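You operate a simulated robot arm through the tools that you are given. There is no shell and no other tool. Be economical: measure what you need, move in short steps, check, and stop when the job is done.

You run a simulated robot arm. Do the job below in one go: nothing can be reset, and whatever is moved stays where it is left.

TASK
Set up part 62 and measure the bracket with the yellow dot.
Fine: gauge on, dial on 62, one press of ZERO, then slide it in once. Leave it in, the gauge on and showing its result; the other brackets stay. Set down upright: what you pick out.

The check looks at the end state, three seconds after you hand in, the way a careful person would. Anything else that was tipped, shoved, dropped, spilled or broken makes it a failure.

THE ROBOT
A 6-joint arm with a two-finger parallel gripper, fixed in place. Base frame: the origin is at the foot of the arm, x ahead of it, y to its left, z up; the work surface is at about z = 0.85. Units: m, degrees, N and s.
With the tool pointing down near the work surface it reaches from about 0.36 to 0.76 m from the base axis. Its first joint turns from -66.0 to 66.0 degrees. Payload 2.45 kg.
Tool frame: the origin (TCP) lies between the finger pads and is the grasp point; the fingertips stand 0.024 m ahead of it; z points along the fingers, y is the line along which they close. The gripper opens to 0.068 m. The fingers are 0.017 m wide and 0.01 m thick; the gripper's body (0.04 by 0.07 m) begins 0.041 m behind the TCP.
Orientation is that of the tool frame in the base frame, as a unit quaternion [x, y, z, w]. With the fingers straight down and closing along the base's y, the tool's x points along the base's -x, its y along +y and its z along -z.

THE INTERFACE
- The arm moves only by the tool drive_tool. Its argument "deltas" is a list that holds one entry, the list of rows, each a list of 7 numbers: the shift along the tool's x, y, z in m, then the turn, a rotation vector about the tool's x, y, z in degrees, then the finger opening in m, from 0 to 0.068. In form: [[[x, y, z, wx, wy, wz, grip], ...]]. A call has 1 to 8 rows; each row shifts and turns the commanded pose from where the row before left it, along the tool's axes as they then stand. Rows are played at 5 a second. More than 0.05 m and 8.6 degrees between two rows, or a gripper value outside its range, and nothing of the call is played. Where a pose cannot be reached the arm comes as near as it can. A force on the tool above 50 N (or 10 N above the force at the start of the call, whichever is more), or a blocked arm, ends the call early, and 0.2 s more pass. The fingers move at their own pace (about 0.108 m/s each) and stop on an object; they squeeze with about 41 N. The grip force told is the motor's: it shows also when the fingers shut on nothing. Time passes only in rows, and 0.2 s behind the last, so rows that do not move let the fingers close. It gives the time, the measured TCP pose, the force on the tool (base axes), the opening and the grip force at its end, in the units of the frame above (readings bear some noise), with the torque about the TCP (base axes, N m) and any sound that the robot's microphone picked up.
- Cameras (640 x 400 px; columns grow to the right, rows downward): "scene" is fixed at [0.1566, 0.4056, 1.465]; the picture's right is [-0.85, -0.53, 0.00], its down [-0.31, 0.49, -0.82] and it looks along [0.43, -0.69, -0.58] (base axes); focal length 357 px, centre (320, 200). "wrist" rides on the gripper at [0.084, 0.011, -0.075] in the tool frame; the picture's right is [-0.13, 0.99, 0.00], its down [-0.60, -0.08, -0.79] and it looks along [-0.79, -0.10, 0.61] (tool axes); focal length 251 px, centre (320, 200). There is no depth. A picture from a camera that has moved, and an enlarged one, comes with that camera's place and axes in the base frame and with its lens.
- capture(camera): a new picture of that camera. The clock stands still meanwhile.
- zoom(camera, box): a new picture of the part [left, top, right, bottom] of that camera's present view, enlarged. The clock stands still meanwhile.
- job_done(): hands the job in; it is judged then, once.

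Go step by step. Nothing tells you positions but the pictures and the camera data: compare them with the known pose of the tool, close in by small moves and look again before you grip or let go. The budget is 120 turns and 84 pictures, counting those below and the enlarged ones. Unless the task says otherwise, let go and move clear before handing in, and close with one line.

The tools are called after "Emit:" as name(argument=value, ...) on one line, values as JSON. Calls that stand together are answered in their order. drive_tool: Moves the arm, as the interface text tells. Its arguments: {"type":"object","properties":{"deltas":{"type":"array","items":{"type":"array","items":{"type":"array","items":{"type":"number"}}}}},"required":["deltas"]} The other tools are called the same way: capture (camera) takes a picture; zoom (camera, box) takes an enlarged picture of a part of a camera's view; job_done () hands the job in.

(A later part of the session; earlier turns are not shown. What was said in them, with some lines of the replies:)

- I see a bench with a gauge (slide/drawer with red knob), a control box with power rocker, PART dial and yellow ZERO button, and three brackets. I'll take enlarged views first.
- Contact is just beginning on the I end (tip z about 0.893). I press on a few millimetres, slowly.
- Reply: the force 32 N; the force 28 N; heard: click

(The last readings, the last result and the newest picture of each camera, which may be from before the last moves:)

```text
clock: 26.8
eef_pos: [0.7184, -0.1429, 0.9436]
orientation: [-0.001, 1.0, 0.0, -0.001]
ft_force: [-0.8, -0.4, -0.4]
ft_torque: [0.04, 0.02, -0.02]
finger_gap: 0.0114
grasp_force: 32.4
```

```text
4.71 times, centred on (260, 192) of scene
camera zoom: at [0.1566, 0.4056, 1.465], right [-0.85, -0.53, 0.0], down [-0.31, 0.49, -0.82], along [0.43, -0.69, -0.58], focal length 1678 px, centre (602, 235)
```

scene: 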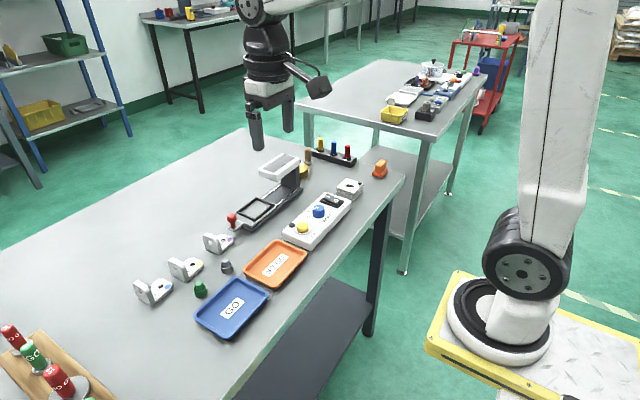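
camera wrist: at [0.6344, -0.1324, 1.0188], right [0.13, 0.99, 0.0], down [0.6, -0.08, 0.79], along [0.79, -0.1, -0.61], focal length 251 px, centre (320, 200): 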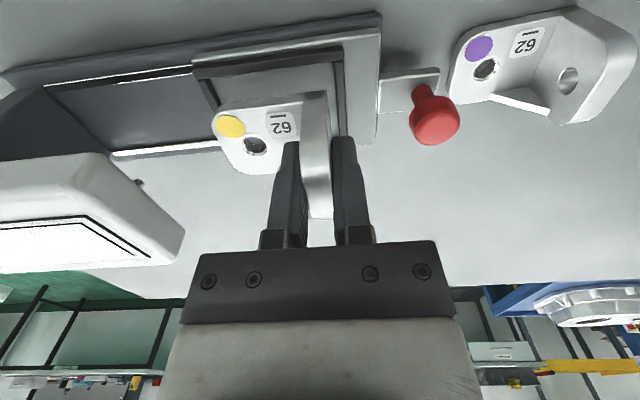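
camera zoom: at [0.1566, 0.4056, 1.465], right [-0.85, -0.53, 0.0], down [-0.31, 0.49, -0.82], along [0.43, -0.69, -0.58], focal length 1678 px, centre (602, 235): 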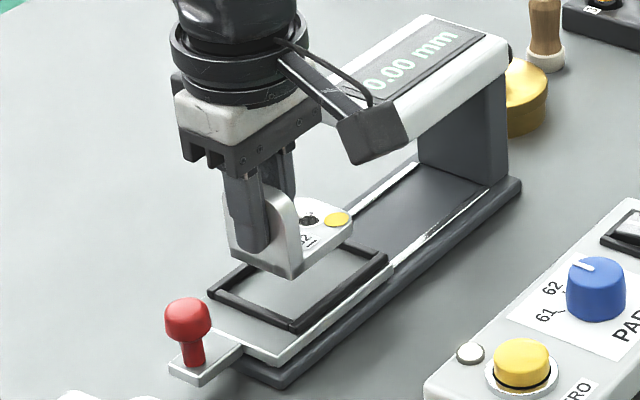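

Emit:
drive_tool(deltas=[[[-0.0025, 0, 0.012, 0, 0, 0, 0.0], [0, 0, 0.008, 0, 0, 0, 0.0], [0, 0, 0, 0, 0, 0, 0.0]]])

Emit:
zoom(camera="wrist", box=[190, 40, 410, 180])

Emit:
zoom(camera="scene", box=[220, 170, 290, 230])

```text
clock: 27.6
eef_pos: [0.7214, -0.143, 0.9242]
orientation: [0.001, 1.0, 0.0, 0.0]
ft_force: [-0.4, 0.1, -1.4]
ft_torque: [0.05, -0.03, 0.0]
finger_gap: 0.0116
grasp_force: 32.3
```

```text
2.86 times, centred on (300, 110) of wrist
camera zoom: at [0.6377, -0.132, 0.9994], right [0.13, 0.99, 0.0], down [0.6, -0.08, 0.79], along [0.79, -0.1, -0.61], focal length 718 px, centre (377, 457)
```

zoom: 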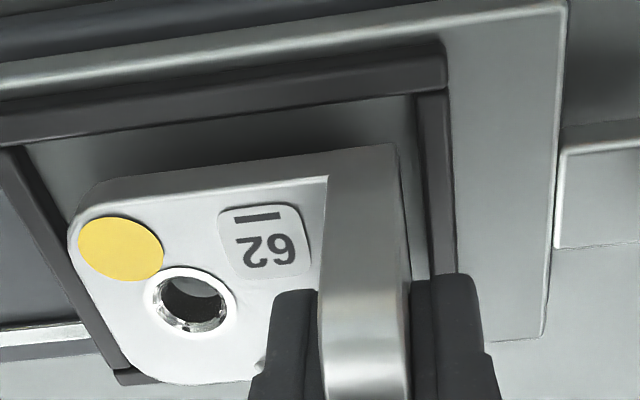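

```text
6.67 times, centred on (255, 200) of scene
camera zoom: at [0.1566, 0.4056, 1.465], right [-0.85, -0.53, 0.0], down [-0.31, 0.49, -0.82], along [0.43, -0.69, -0.58], focal length 2378 px, centre (753, 200)
```

zoom: 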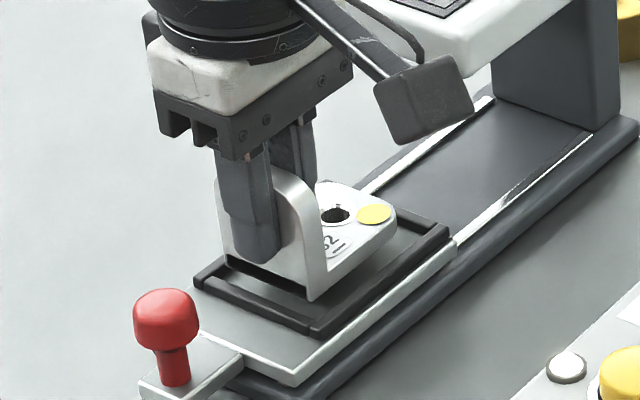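

Emit:
drive_tool(deltas=[[[0.0025, 0, 0.004, 0, 0, 0, 0.0], [0, 0, 0.002, 0, 0, 0, 0.0], [0, 0, 0.002, 0, 0, 0, 0.0], [0, 0, 0, 0, 0, 0, 0.0]]])

Emit:
zoom(camera="wrist", box=[190, 40, 410, 180])

Emit:
zoom(camera="scene", box=[220, 170, 290, 230])

```text
clock: 28.6
eef_pos: [0.7191, -0.1446, 0.915]
orientation: [-0.001, 1.0, 0.0, 0.001]
ft_force: [0.5, -0.3, -0.3]
ft_torque: [0.03, -0.01, 0.02]
finger_gap: 0.0114
grasp_force: 32.2
```

```text
2.86 times, centred on (300, 110) of wrist
camera zoom: at [0.6348, -0.1329, 0.9915], right [0.13, 0.99, 0.0], down [0.6, -0.08, 0.79], along [0.79, -0.1, -0.61], focal length 718 px, centre (377, 457)
```

zoom: 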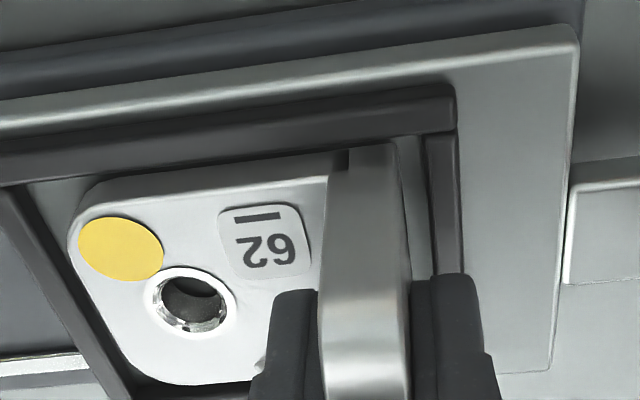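

```text
6.67 times, centred on (255, 200) of scene
camera zoom: at [0.1566, 0.4056, 1.465], right [-0.85, -0.53, 0.0], down [-0.31, 0.49, -0.82], along [0.43, -0.69, -0.58], focal length 2378 px, centre (753, 200)
```

zoom: 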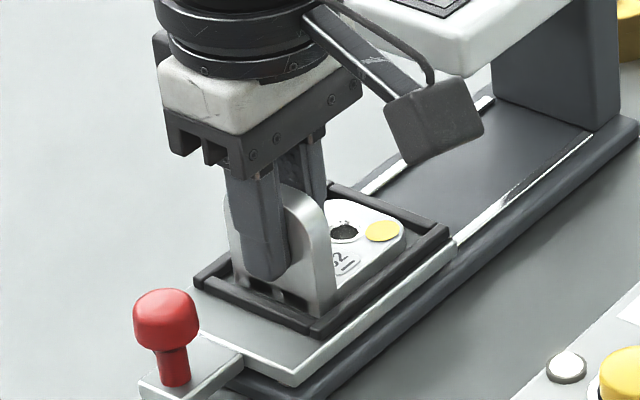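

Emit:
drive_tool(deltas=[[[0, 0, 0.001, 0, 0, 0, 0.0], [0, 0, 0.001, 0, 0, 0, 0.0], [0, 0, 0.001, 0, 0, 0, 0.0]]])

```text
clock: 29.4
eef_pos: [0.7201, -0.1457, 0.9148]
orientation: [0.0, 1.0, -0.001, 0.002]
ft_force: [-5.0, -0.2, 15.7]
ft_torque: [-0.06, 0.44, -0.03]
finger_gap: 0.0113
grasp_force: 31.9
```

Emit:
zoom(camera="scene", box=[235, 190, 275, 225])

Emit:
zoom(camera="wrist", box=[200, 60, 360, 160])

```text
11.43 times, centred on (255, 208) of scene
camera zoom: at [0.1561, 0.4057, 1.465], right [-0.85, -0.53, 0.0], down [-0.31, 0.49, -0.82], along [0.43, -0.69, -0.58], focal length 4076 px, centre (1063, 114)
```

zoom: 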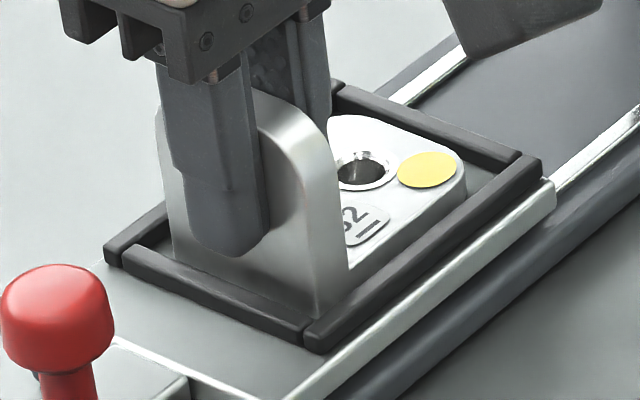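

```text
4.00 times, centred on (280, 110) of wrist
camera zoom: at [0.6348, -0.1332, 0.99], right [0.13, 0.99, 0.0], down [0.6, -0.08, 0.8], along [0.79, -0.1, -0.61], focal length 1006 px, centre (480, 560)
```

zoom: 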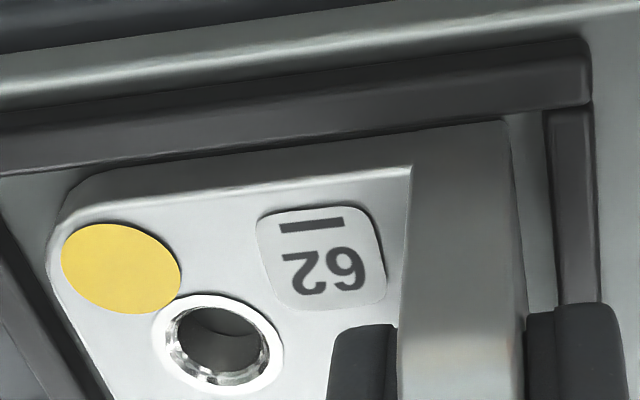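

Emit:
drive_tool(deltas=[[[0, 0, -0.001, 0, 0, 0, 0.0], [0, 0, 0, 0, 0, 0, 0.016], [0, 0, 0, 0, 0, 0, 0.024], [0, 0, 0, 0, 0, 0, 0.028]]])

Emit:
zoom(camera="scene", box=[225, 175, 285, 225])

Emit:
capture(camera="wrist")

```text
clock: 30.4
eef_pos: [0.7181, -0.1439, 0.9133]
orientation: [0.0, 1.0, 0.0, 0.0]
ft_force: [-0.1, 0.1, -1.0]
ft_torque: [-0.02, 0.03, -0.02]
finger_gap: 0.0281
grasp_force: 0.1
```

```text
8.00 times, centred on (255, 200) of scene
camera zoom: at [0.1566, 0.4056, 1.465], right [-0.85, -0.53, 0.0], down [-0.31, 0.49, -0.82], along [0.43, -0.69, -0.58], focal length 2853 px, centre (840, 200)
```

zoom: 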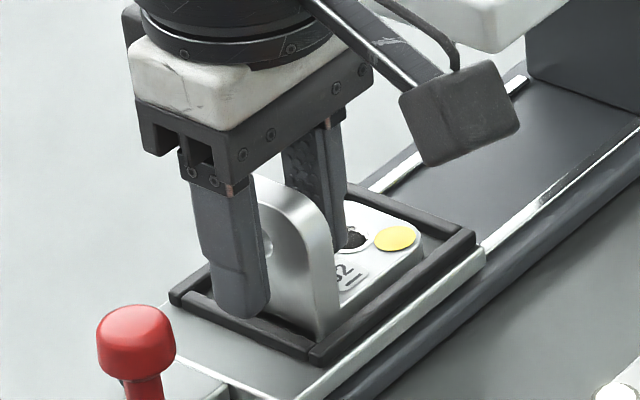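

```text
30 pictures are left
camera wrist: at [0.634, -0.1327, 0.9886], right [0.13, 0.99, 0.0], down [0.6, -0.08, 0.79], along [0.79, -0.1, -0.61], focal length 251 px, centre (320, 200)
```

wrist: 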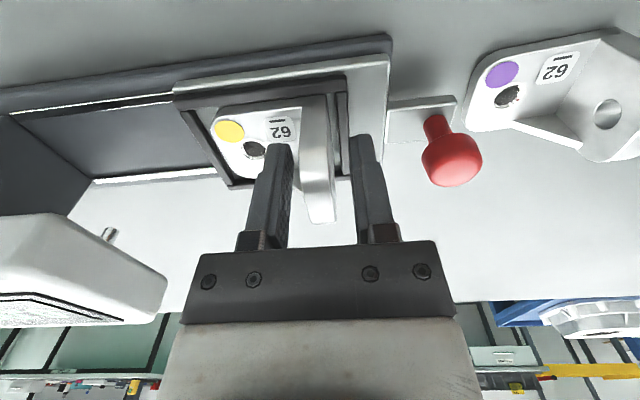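

Emit:
drive_tool(deltas=[[[0, 0, -0.02, 0, 0, 0, 0.028], [0, 0, -0.035, 0, 0, 0, 0.028], [0, 0, -0.035, 0, 0, 0, 0.028], [0.01, 0.04, 0, 0, 0, 0, 0.0], [0, 0.035, 0, 0, 0, 0, 0.0]]])

Emit:
capture(camera="wrist")

Emit:
zoom(camera="scene", box=[205, 140, 325, 240])

```text
clock: 31.6
eef_pos: [0.7114, -0.0669, 1.0018]
orientation: [0.0, 1.0, 0.0, 0.0]
ft_force: [-0.1, 0.6, 0.9]
ft_torque: [0.02, -0.01, 0.0]
finger_gap: 0.0
grasp_force: 23.7
```

```text
29 pictures are left
camera wrist: at [0.6264, -0.0557, 1.0765], right [0.13, 0.99, 0.0], down [0.6, -0.08, 0.79], along [0.79, -0.1, -0.61], focal length 251 px, centre (320, 200)
```

wrist: 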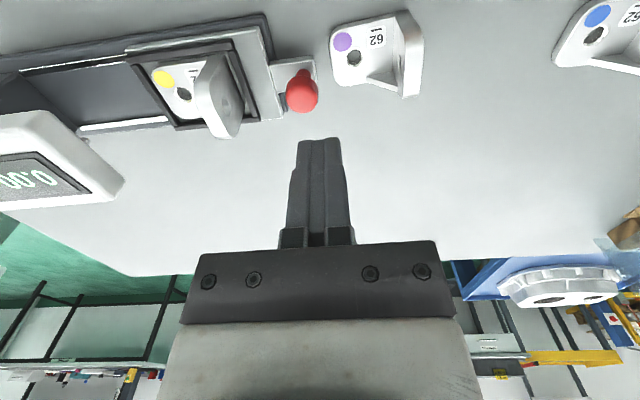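

```text
4.00 times, centred on (265, 190) of scene
camera zoom: at [0.1566, 0.4056, 1.4649], right [-0.85, -0.53, 0.0], down [-0.31, 0.49, -0.82], along [0.43, -0.69, -0.58], focal length 1427 px, centre (540, 240)
```

zoom: 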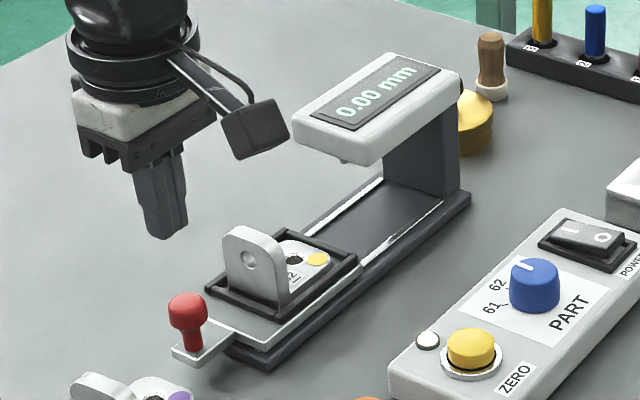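

Emit:
drive_tool(deltas=[[[-0.01, 0.018, 0, 0, 0, 0, 0.0], [0, 0, 0.03, 0, 0, 0, 0.0], [0, 0, 0.03, 0, 0, 0, 0.0], [0, 0, 0.015, 0, 0, 0, 0.0]]])

Emit:
capture(camera="wrist")

Emit:
zoom(camera="scene", box=[180, 160, 300, 260])

```text
clock: 32.6
eef_pos: [0.7169, -0.05, 0.9265]
orientation: [0.001, 1.0, 0.0, -0.001]
ft_force: [0.0, 0.1, 0.2]
ft_torque: [-0.01, -0.02, -0.03]
finger_gap: 0.0
grasp_force: 24.0
```

```text
27 pictures are left
camera wrist: at [0.6341, -0.0378, 1.0024], right [0.13, 0.99, 0.0], down [0.6, -0.08, 0.79], along [0.79, -0.1, -0.61], focal length 251 px, centre (320, 200)
```

wrist: 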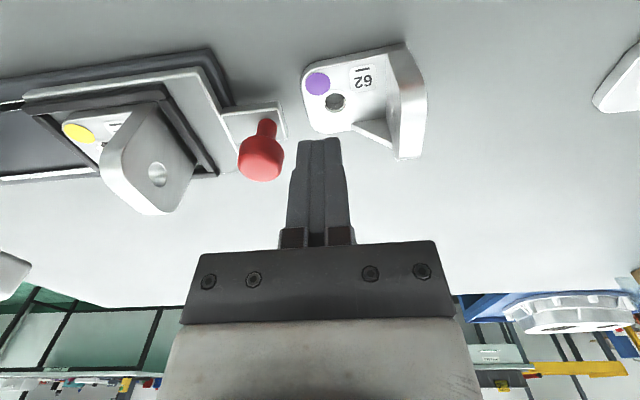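

```text
4.00 times, centred on (240, 210) of scene
camera zoom: at [0.1566, 0.4056, 1.465], right [-0.85, -0.53, 0.0], down [-0.31, 0.49, -0.82], along [0.43, -0.69, -0.58], focal length 1427 px, centre (640, 160)
```

zoom: 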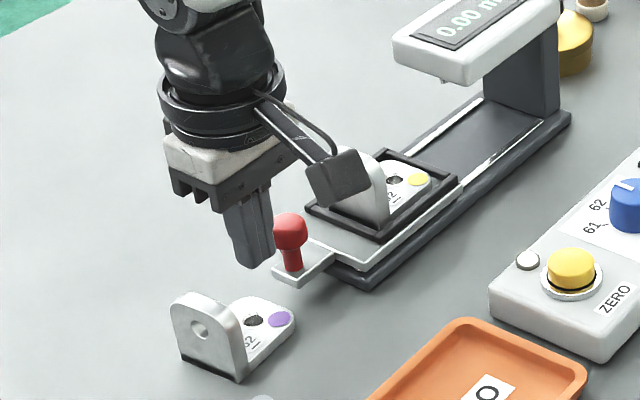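

Emit:
drive_tool(deltas=[[[-0.003, 0, 0.01, 0, 0, 0, 0.0], [0, 0, 0.009, 0, 0, 0, 0.0], [0, -0.004, 0, 0, 0, 0, 0.0], [0, -0.004, 0, 0, 0, 0, 0.0], [0, -0.004, 0, 0, 0, 0, 0.0], [0, -0.005, 0, 0, 0, 0, 0.0]]])

Emit:
zoom(camera="scene", box=[180, 140, 320, 260])

Emit:
capture(camera="wrist")

```text
clock: 34.0
eef_pos: [0.7226, -0.0686, 0.9096]
orientation: [-0.001, 1.0, 0.0, -0.001]
ft_force: [0.3, 1.2, -0.3]
ft_torque: [0.01, 0.01, -0.02]
finger_gap: 0.0
grasp_force: 23.7
```

```text
3.33 times, centred on (250, 200) of scene
camera zoom: at [0.1566, 0.4056, 1.465], right [-0.85, -0.53, 0.0], down [-0.31, 0.49, -0.82], along [0.43, -0.69, -0.58], focal length 1189 px, centre (553, 200)
```

zoom: 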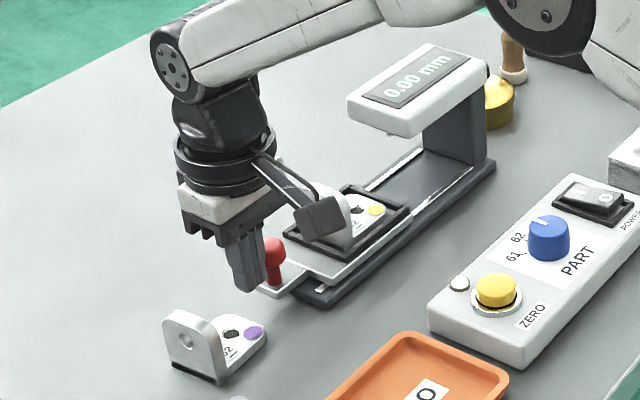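

```text
24 pictures are left
camera wrist: at [0.6382, -0.0571, 0.9852], right [0.13, 0.99, 0.0], down [0.6, -0.08, 0.79], along [0.79, -0.1, -0.61], focal length 251 px, centre (320, 200)
```

wrist: 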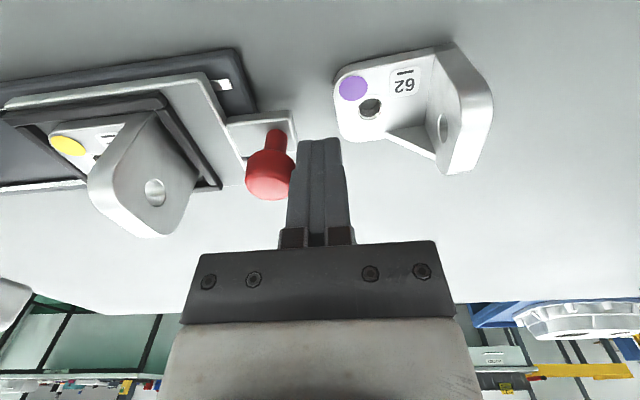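

Emit:
drive_tool(deltas=[[[0, -0.005, 0, 0, 0, 0, 0.0], [0, -0.005, 0, 0, 0, 0, 0.0], [0, -0.005, 0, 0, 0, 0, 0.0], [0, -0.005, 0, 0, 0, 0, 0.0], [0, -0.005, 0, 0, 0, 0, 0.0], [0, -0.005, 0, 0, 0, 0, 0.0], [0, -0.005, 0, 0, 0, 0, 0.0], [0, -0.005, 0, 0, 0, 0, 0.0]]])

Emit:
zoom(camera="scene", box=[200, 140, 320, 250])

Emit:
capture(camera="wrist")

```text
clock: 35.8
eef_pos: [0.7212, -0.1079, 0.9096]
orientation: [-0.001, 1.0, 0.001, 0.0]
ft_force: [-0.1, 0.7, 0.6]
ft_torque: [-0.02, -0.02, 0.01]
finger_gap: 0.0
grasp_force: 23.8
```

```text
3.64 times, centred on (260, 195) of scene
camera zoom: at [0.1566, 0.4056, 1.4649], right [-0.85, -0.53, 0.0], down [-0.31, 0.49, -0.82], along [0.43, -0.69, -0.58], focal length 1297 px, centre (538, 218)
```

zoom: 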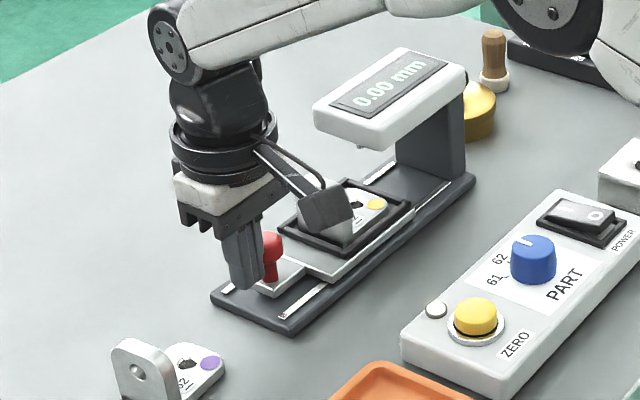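

```text
22 pictures are left
camera wrist: at [0.6372, -0.0963, 0.9851], right [0.13, 0.99, 0.0], down [0.6, -0.08, 0.79], along [0.79, -0.1, -0.61], focal length 251 px, centre (320, 200)
```

wrist: 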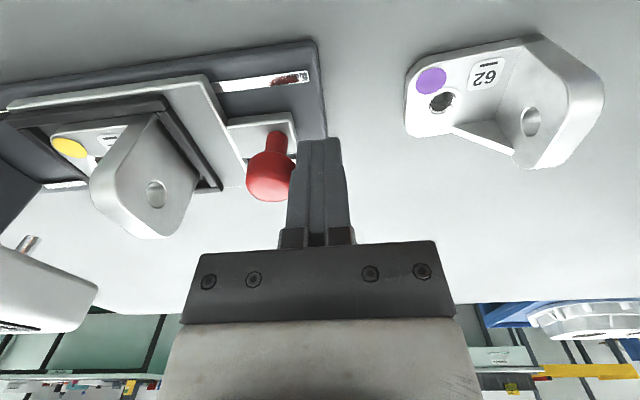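

Emit:
drive_tool(deltas=[[[0, -0.005, 0, 0, 0, 0, 0.0], [0, -0.005, 0, 0, 0, 0, 0.0], [0, -0.005, 0, 0, 0, 0, 0.0], [0, -0.005, 0, 0, 0, 0, 0.0]]])

Emit:
zoom(camera="scene", box=[220, 140, 320, 230])

Emit:
capture(camera="wrist")

```text
clock: 36.8
eef_pos: [0.7215, -0.1262, 0.912]
orientation: [-0.001, 1.0, 0.0, 0.0]
ft_force: [0.2, 1.1, 0.2]
ft_torque: [0.01, 0.01, 0.01]
finger_gap: 0.0003
grasp_force: 23.7
```

```text
4.44 times, centred on (270, 185) of scene
camera zoom: at [0.1566, 0.4056, 1.4649], right [-0.85, -0.53, 0.0], down [-0.31, 0.49, -0.82], along [0.43, -0.69, -0.58], focal length 1585 px, centre (542, 267)
```

zoom: 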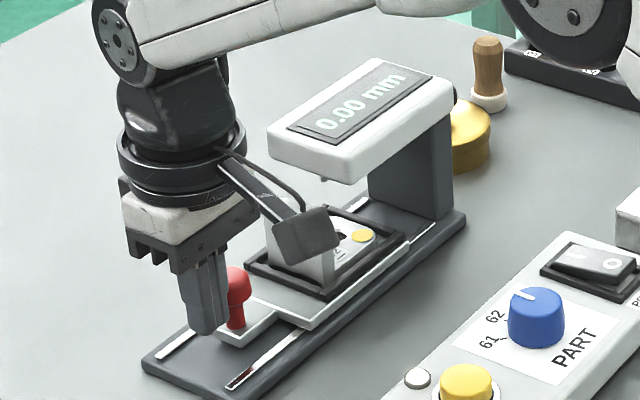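

```text
20 pictures are left
camera wrist: at [0.6371, -0.1153, 0.9863], right [0.13, 0.99, 0.0], down [0.6, -0.08, 0.79], along [0.79, -0.1, -0.61], focal length 251 px, centre (320, 200)
```

wrist: 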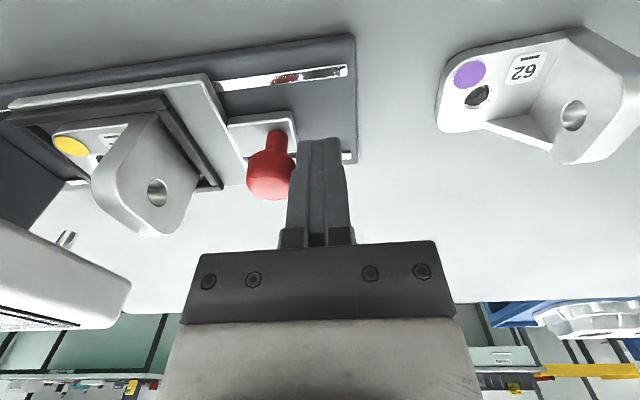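

Emit:
drive_tool(deltas=[[[0, -0.004, 0, 0, 0, 0, 0.0], [0, -0.004, 0, 0, 0, 0, 0.0], [0, -0.004, 0, 0, 0, 0, 0.0], [0, -0.004, 0, 0, 0, 0, 0.0]]])

Emit:
zoom(camera="scene", box=[220, 140, 320, 230])

```text
clock: 37.8
eef_pos: [0.7205, -0.1449, 0.9081]
orientation: [0.0, 1.0, 0.0, 0.0]
ft_force: [-0.1, 0.5, 0.1]
ft_torque: [0.0, 0.01, 0.0]
finger_gap: 0.0001
grasp_force: 23.3
```

```text
4.44 times, centred on (270, 185) of scene
camera zoom: at [0.1566, 0.4056, 1.4649], right [-0.85, -0.53, 0.0], down [-0.31, 0.49, -0.82], along [0.43, -0.69, -0.58], focal length 1585 px, centre (542, 267)
```

zoom: 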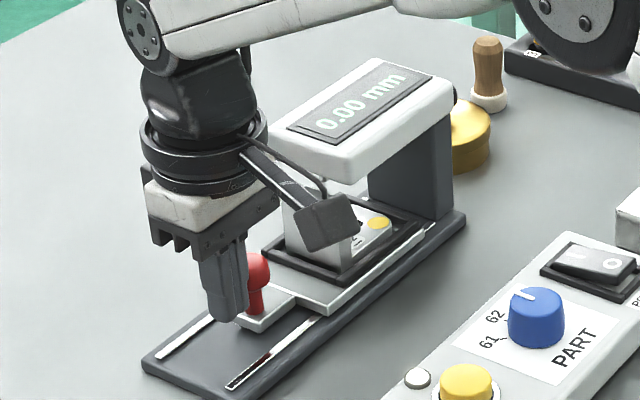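

Emit:
drive_tool(deltas=[[[0, -0.003, 0, 0, 0, 0, 0.0], [0, -0.003, 0, 0, 0, 0, 0.0], [0, -0.003, 0, 0, 0, 0, 0.0], [0, -0.003, 0, 0, 0, 0, 0.0]]])

Emit:
zoom(camera="scene", box=[220, 140, 320, 230])

```text
clock: 38.8
eef_pos: [0.7219, -0.158, 0.9104]
orientation: [0.0, 1.0, 0.0, 0.0]
ft_force: [-0.4, 0.8, -0.3]
ft_torque: [0.02, 0.0, 0.0]
finger_gap: 0.0
grasp_force: 23.4
```

```text
4.44 times, centred on (270, 185) of scene
camera zoom: at [0.1566, 0.4056, 1.4649], right [-0.85, -0.53, 0.0], down [-0.31, 0.49, -0.82], along [0.43, -0.69, -0.58], focal length 1585 px, centre (542, 267)
```

zoom: 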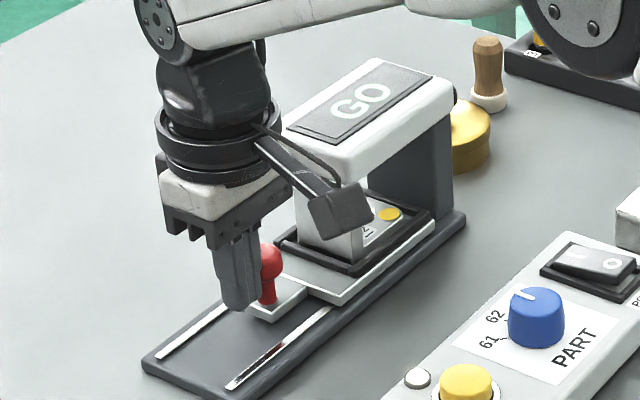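

The display now reads GO. I push gently a little further to seat the slide against its stop.

Emit:
drive_tool(deltas=[[[0, -0.002, 0, 0, 0, 0, 0.0], [0, -0.002, 0, 0, 0, 0, 0.0], [0, 0, 0, 0, 0, 0, 0.0]]])

Emit:
zoom(camera="scene", box=[220, 140, 320, 230])

Emit:
capture(camera="wrist")

```text
clock: 39.6
eef_pos: [0.7214, -0.1575, 0.9092]
orientation: [-0.001, 1.0, 0.001, 0.0]
ft_force: [1.3, 13.8, -0.8]
ft_torque: [0.0, -0.04, 0.05]
finger_gap: 0.0001
grasp_force: 23.4
```

```text
4.44 times, centred on (270, 185) of scene
camera zoom: at [0.1566, 0.406, 1.4648], right [-0.85, -0.53, 0.0], down [-0.31, 0.49, -0.82], along [0.43, -0.69, -0.58], focal length 1585 px, centre (542, 267)
```

zoom: 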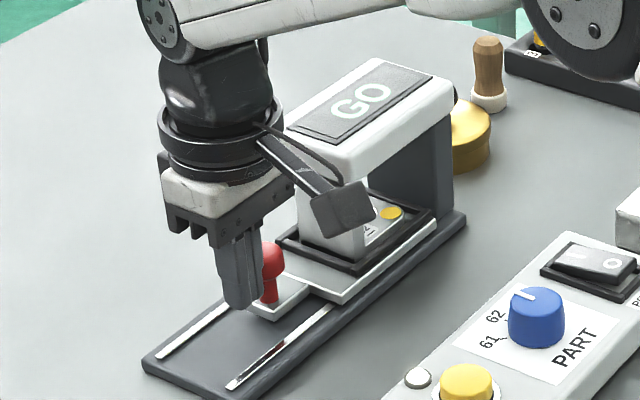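

```text
16 pictures are left
camera wrist: at [0.6372, -0.1468, 0.9853], right [0.13, 0.99, 0.0], down [0.6, -0.08, 0.79], along [0.79, -0.1, -0.61], focal length 251 px, centre (320, 200)
```

wrist: 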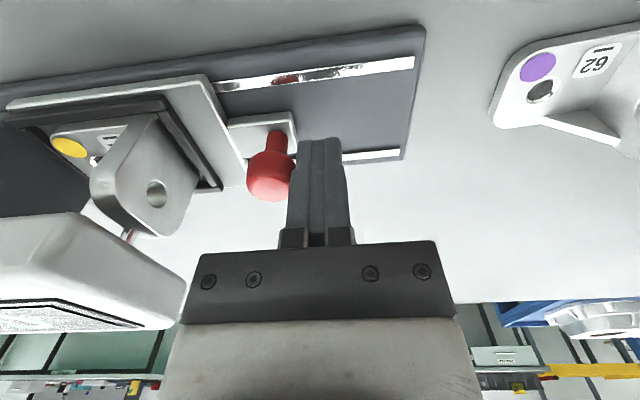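

The slide is at its stop (about 14 N) and shows GO. Now I back off and move clear upward.

Emit:
drive_tool(deltas=[[[0, 0.01, 0, 0, 0, 0, 0.0], [0, 0.015, 0, 0, 0, 0, 0.0], [0, 0.005, -0.03, 0, 0, 0, 0.0], [0, 0, -0.045, 0, 0, 0, 0.0], [0.02, 0.02, -0.04, 0, 0, 0, 0.0], [0.03, 0.03, -0.02, 0, 0, 0, 0.0], [0.03, 0.03, 0, 0, 0, 0, 0.0]]])

Emit:
capture(camera="scene")

Emit:
zoom(camera="scene", box=[220, 140, 380, 250])

Emit:
capture(camera="wrist")

```text
clock: 41.2
eef_pos: [0.641, -0.05, 1.0439]
orientation: [0.0, 1.0, 0.0, 0.001]
ft_force: [0.2, -0.1, -0.6]
ft_torque: [0.0, -0.01, -0.04]
finger_gap: 0.0002
grasp_force: 23.8
```

```text
15 pictures are left
```

scene: 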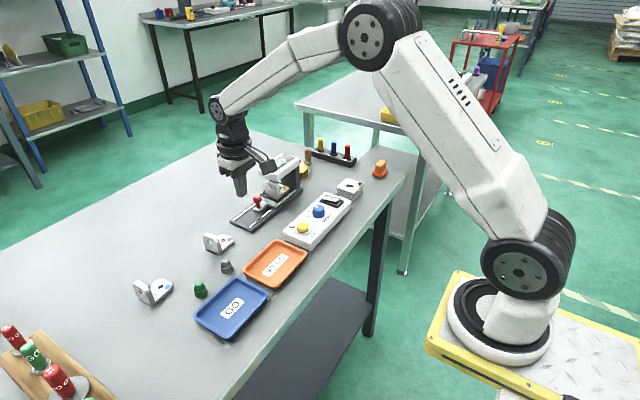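

```text
3.64 times, centred on (300, 195) of scene
camera zoom: at [0.1566, 0.4056, 1.4649], right [-0.85, -0.53, 0.0], down [-0.31, 0.49, -0.82], along [0.43, -0.69, -0.58], focal length 1297 px, centre (393, 218)
```

zoom: 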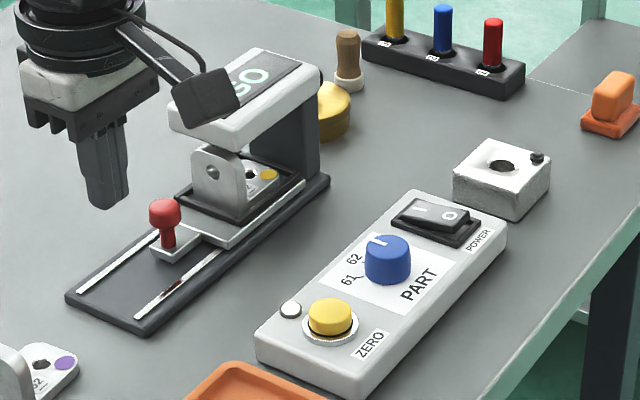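

```text
13 pictures are left
camera wrist: at [0.5567, -0.0386, 1.1188], right [0.13, 0.99, 0.0], down [0.6, -0.08, 0.79], along [0.79, -0.1, -0.61], focal length 251 px, centre (320, 200)
```

wrist: 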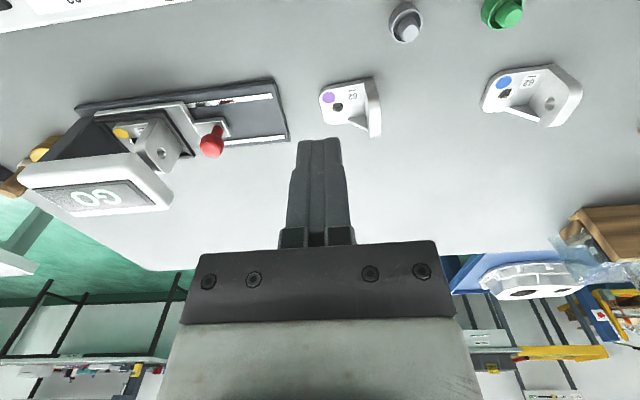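

Everything is as asked: power is on, the dial is on 62, the yellow-dot bracket stands upright in the slid-in nest with GO showing, and the other brackets are untouched. I hand in now.

Emit:
job_done()

```text
The job is handed in.
```

The yellow-dot bracket measured GO on part 62, after one press of ZERO. It is upright in the slid-in nest, the gauge is still on and showing GO, and the arm is clear.
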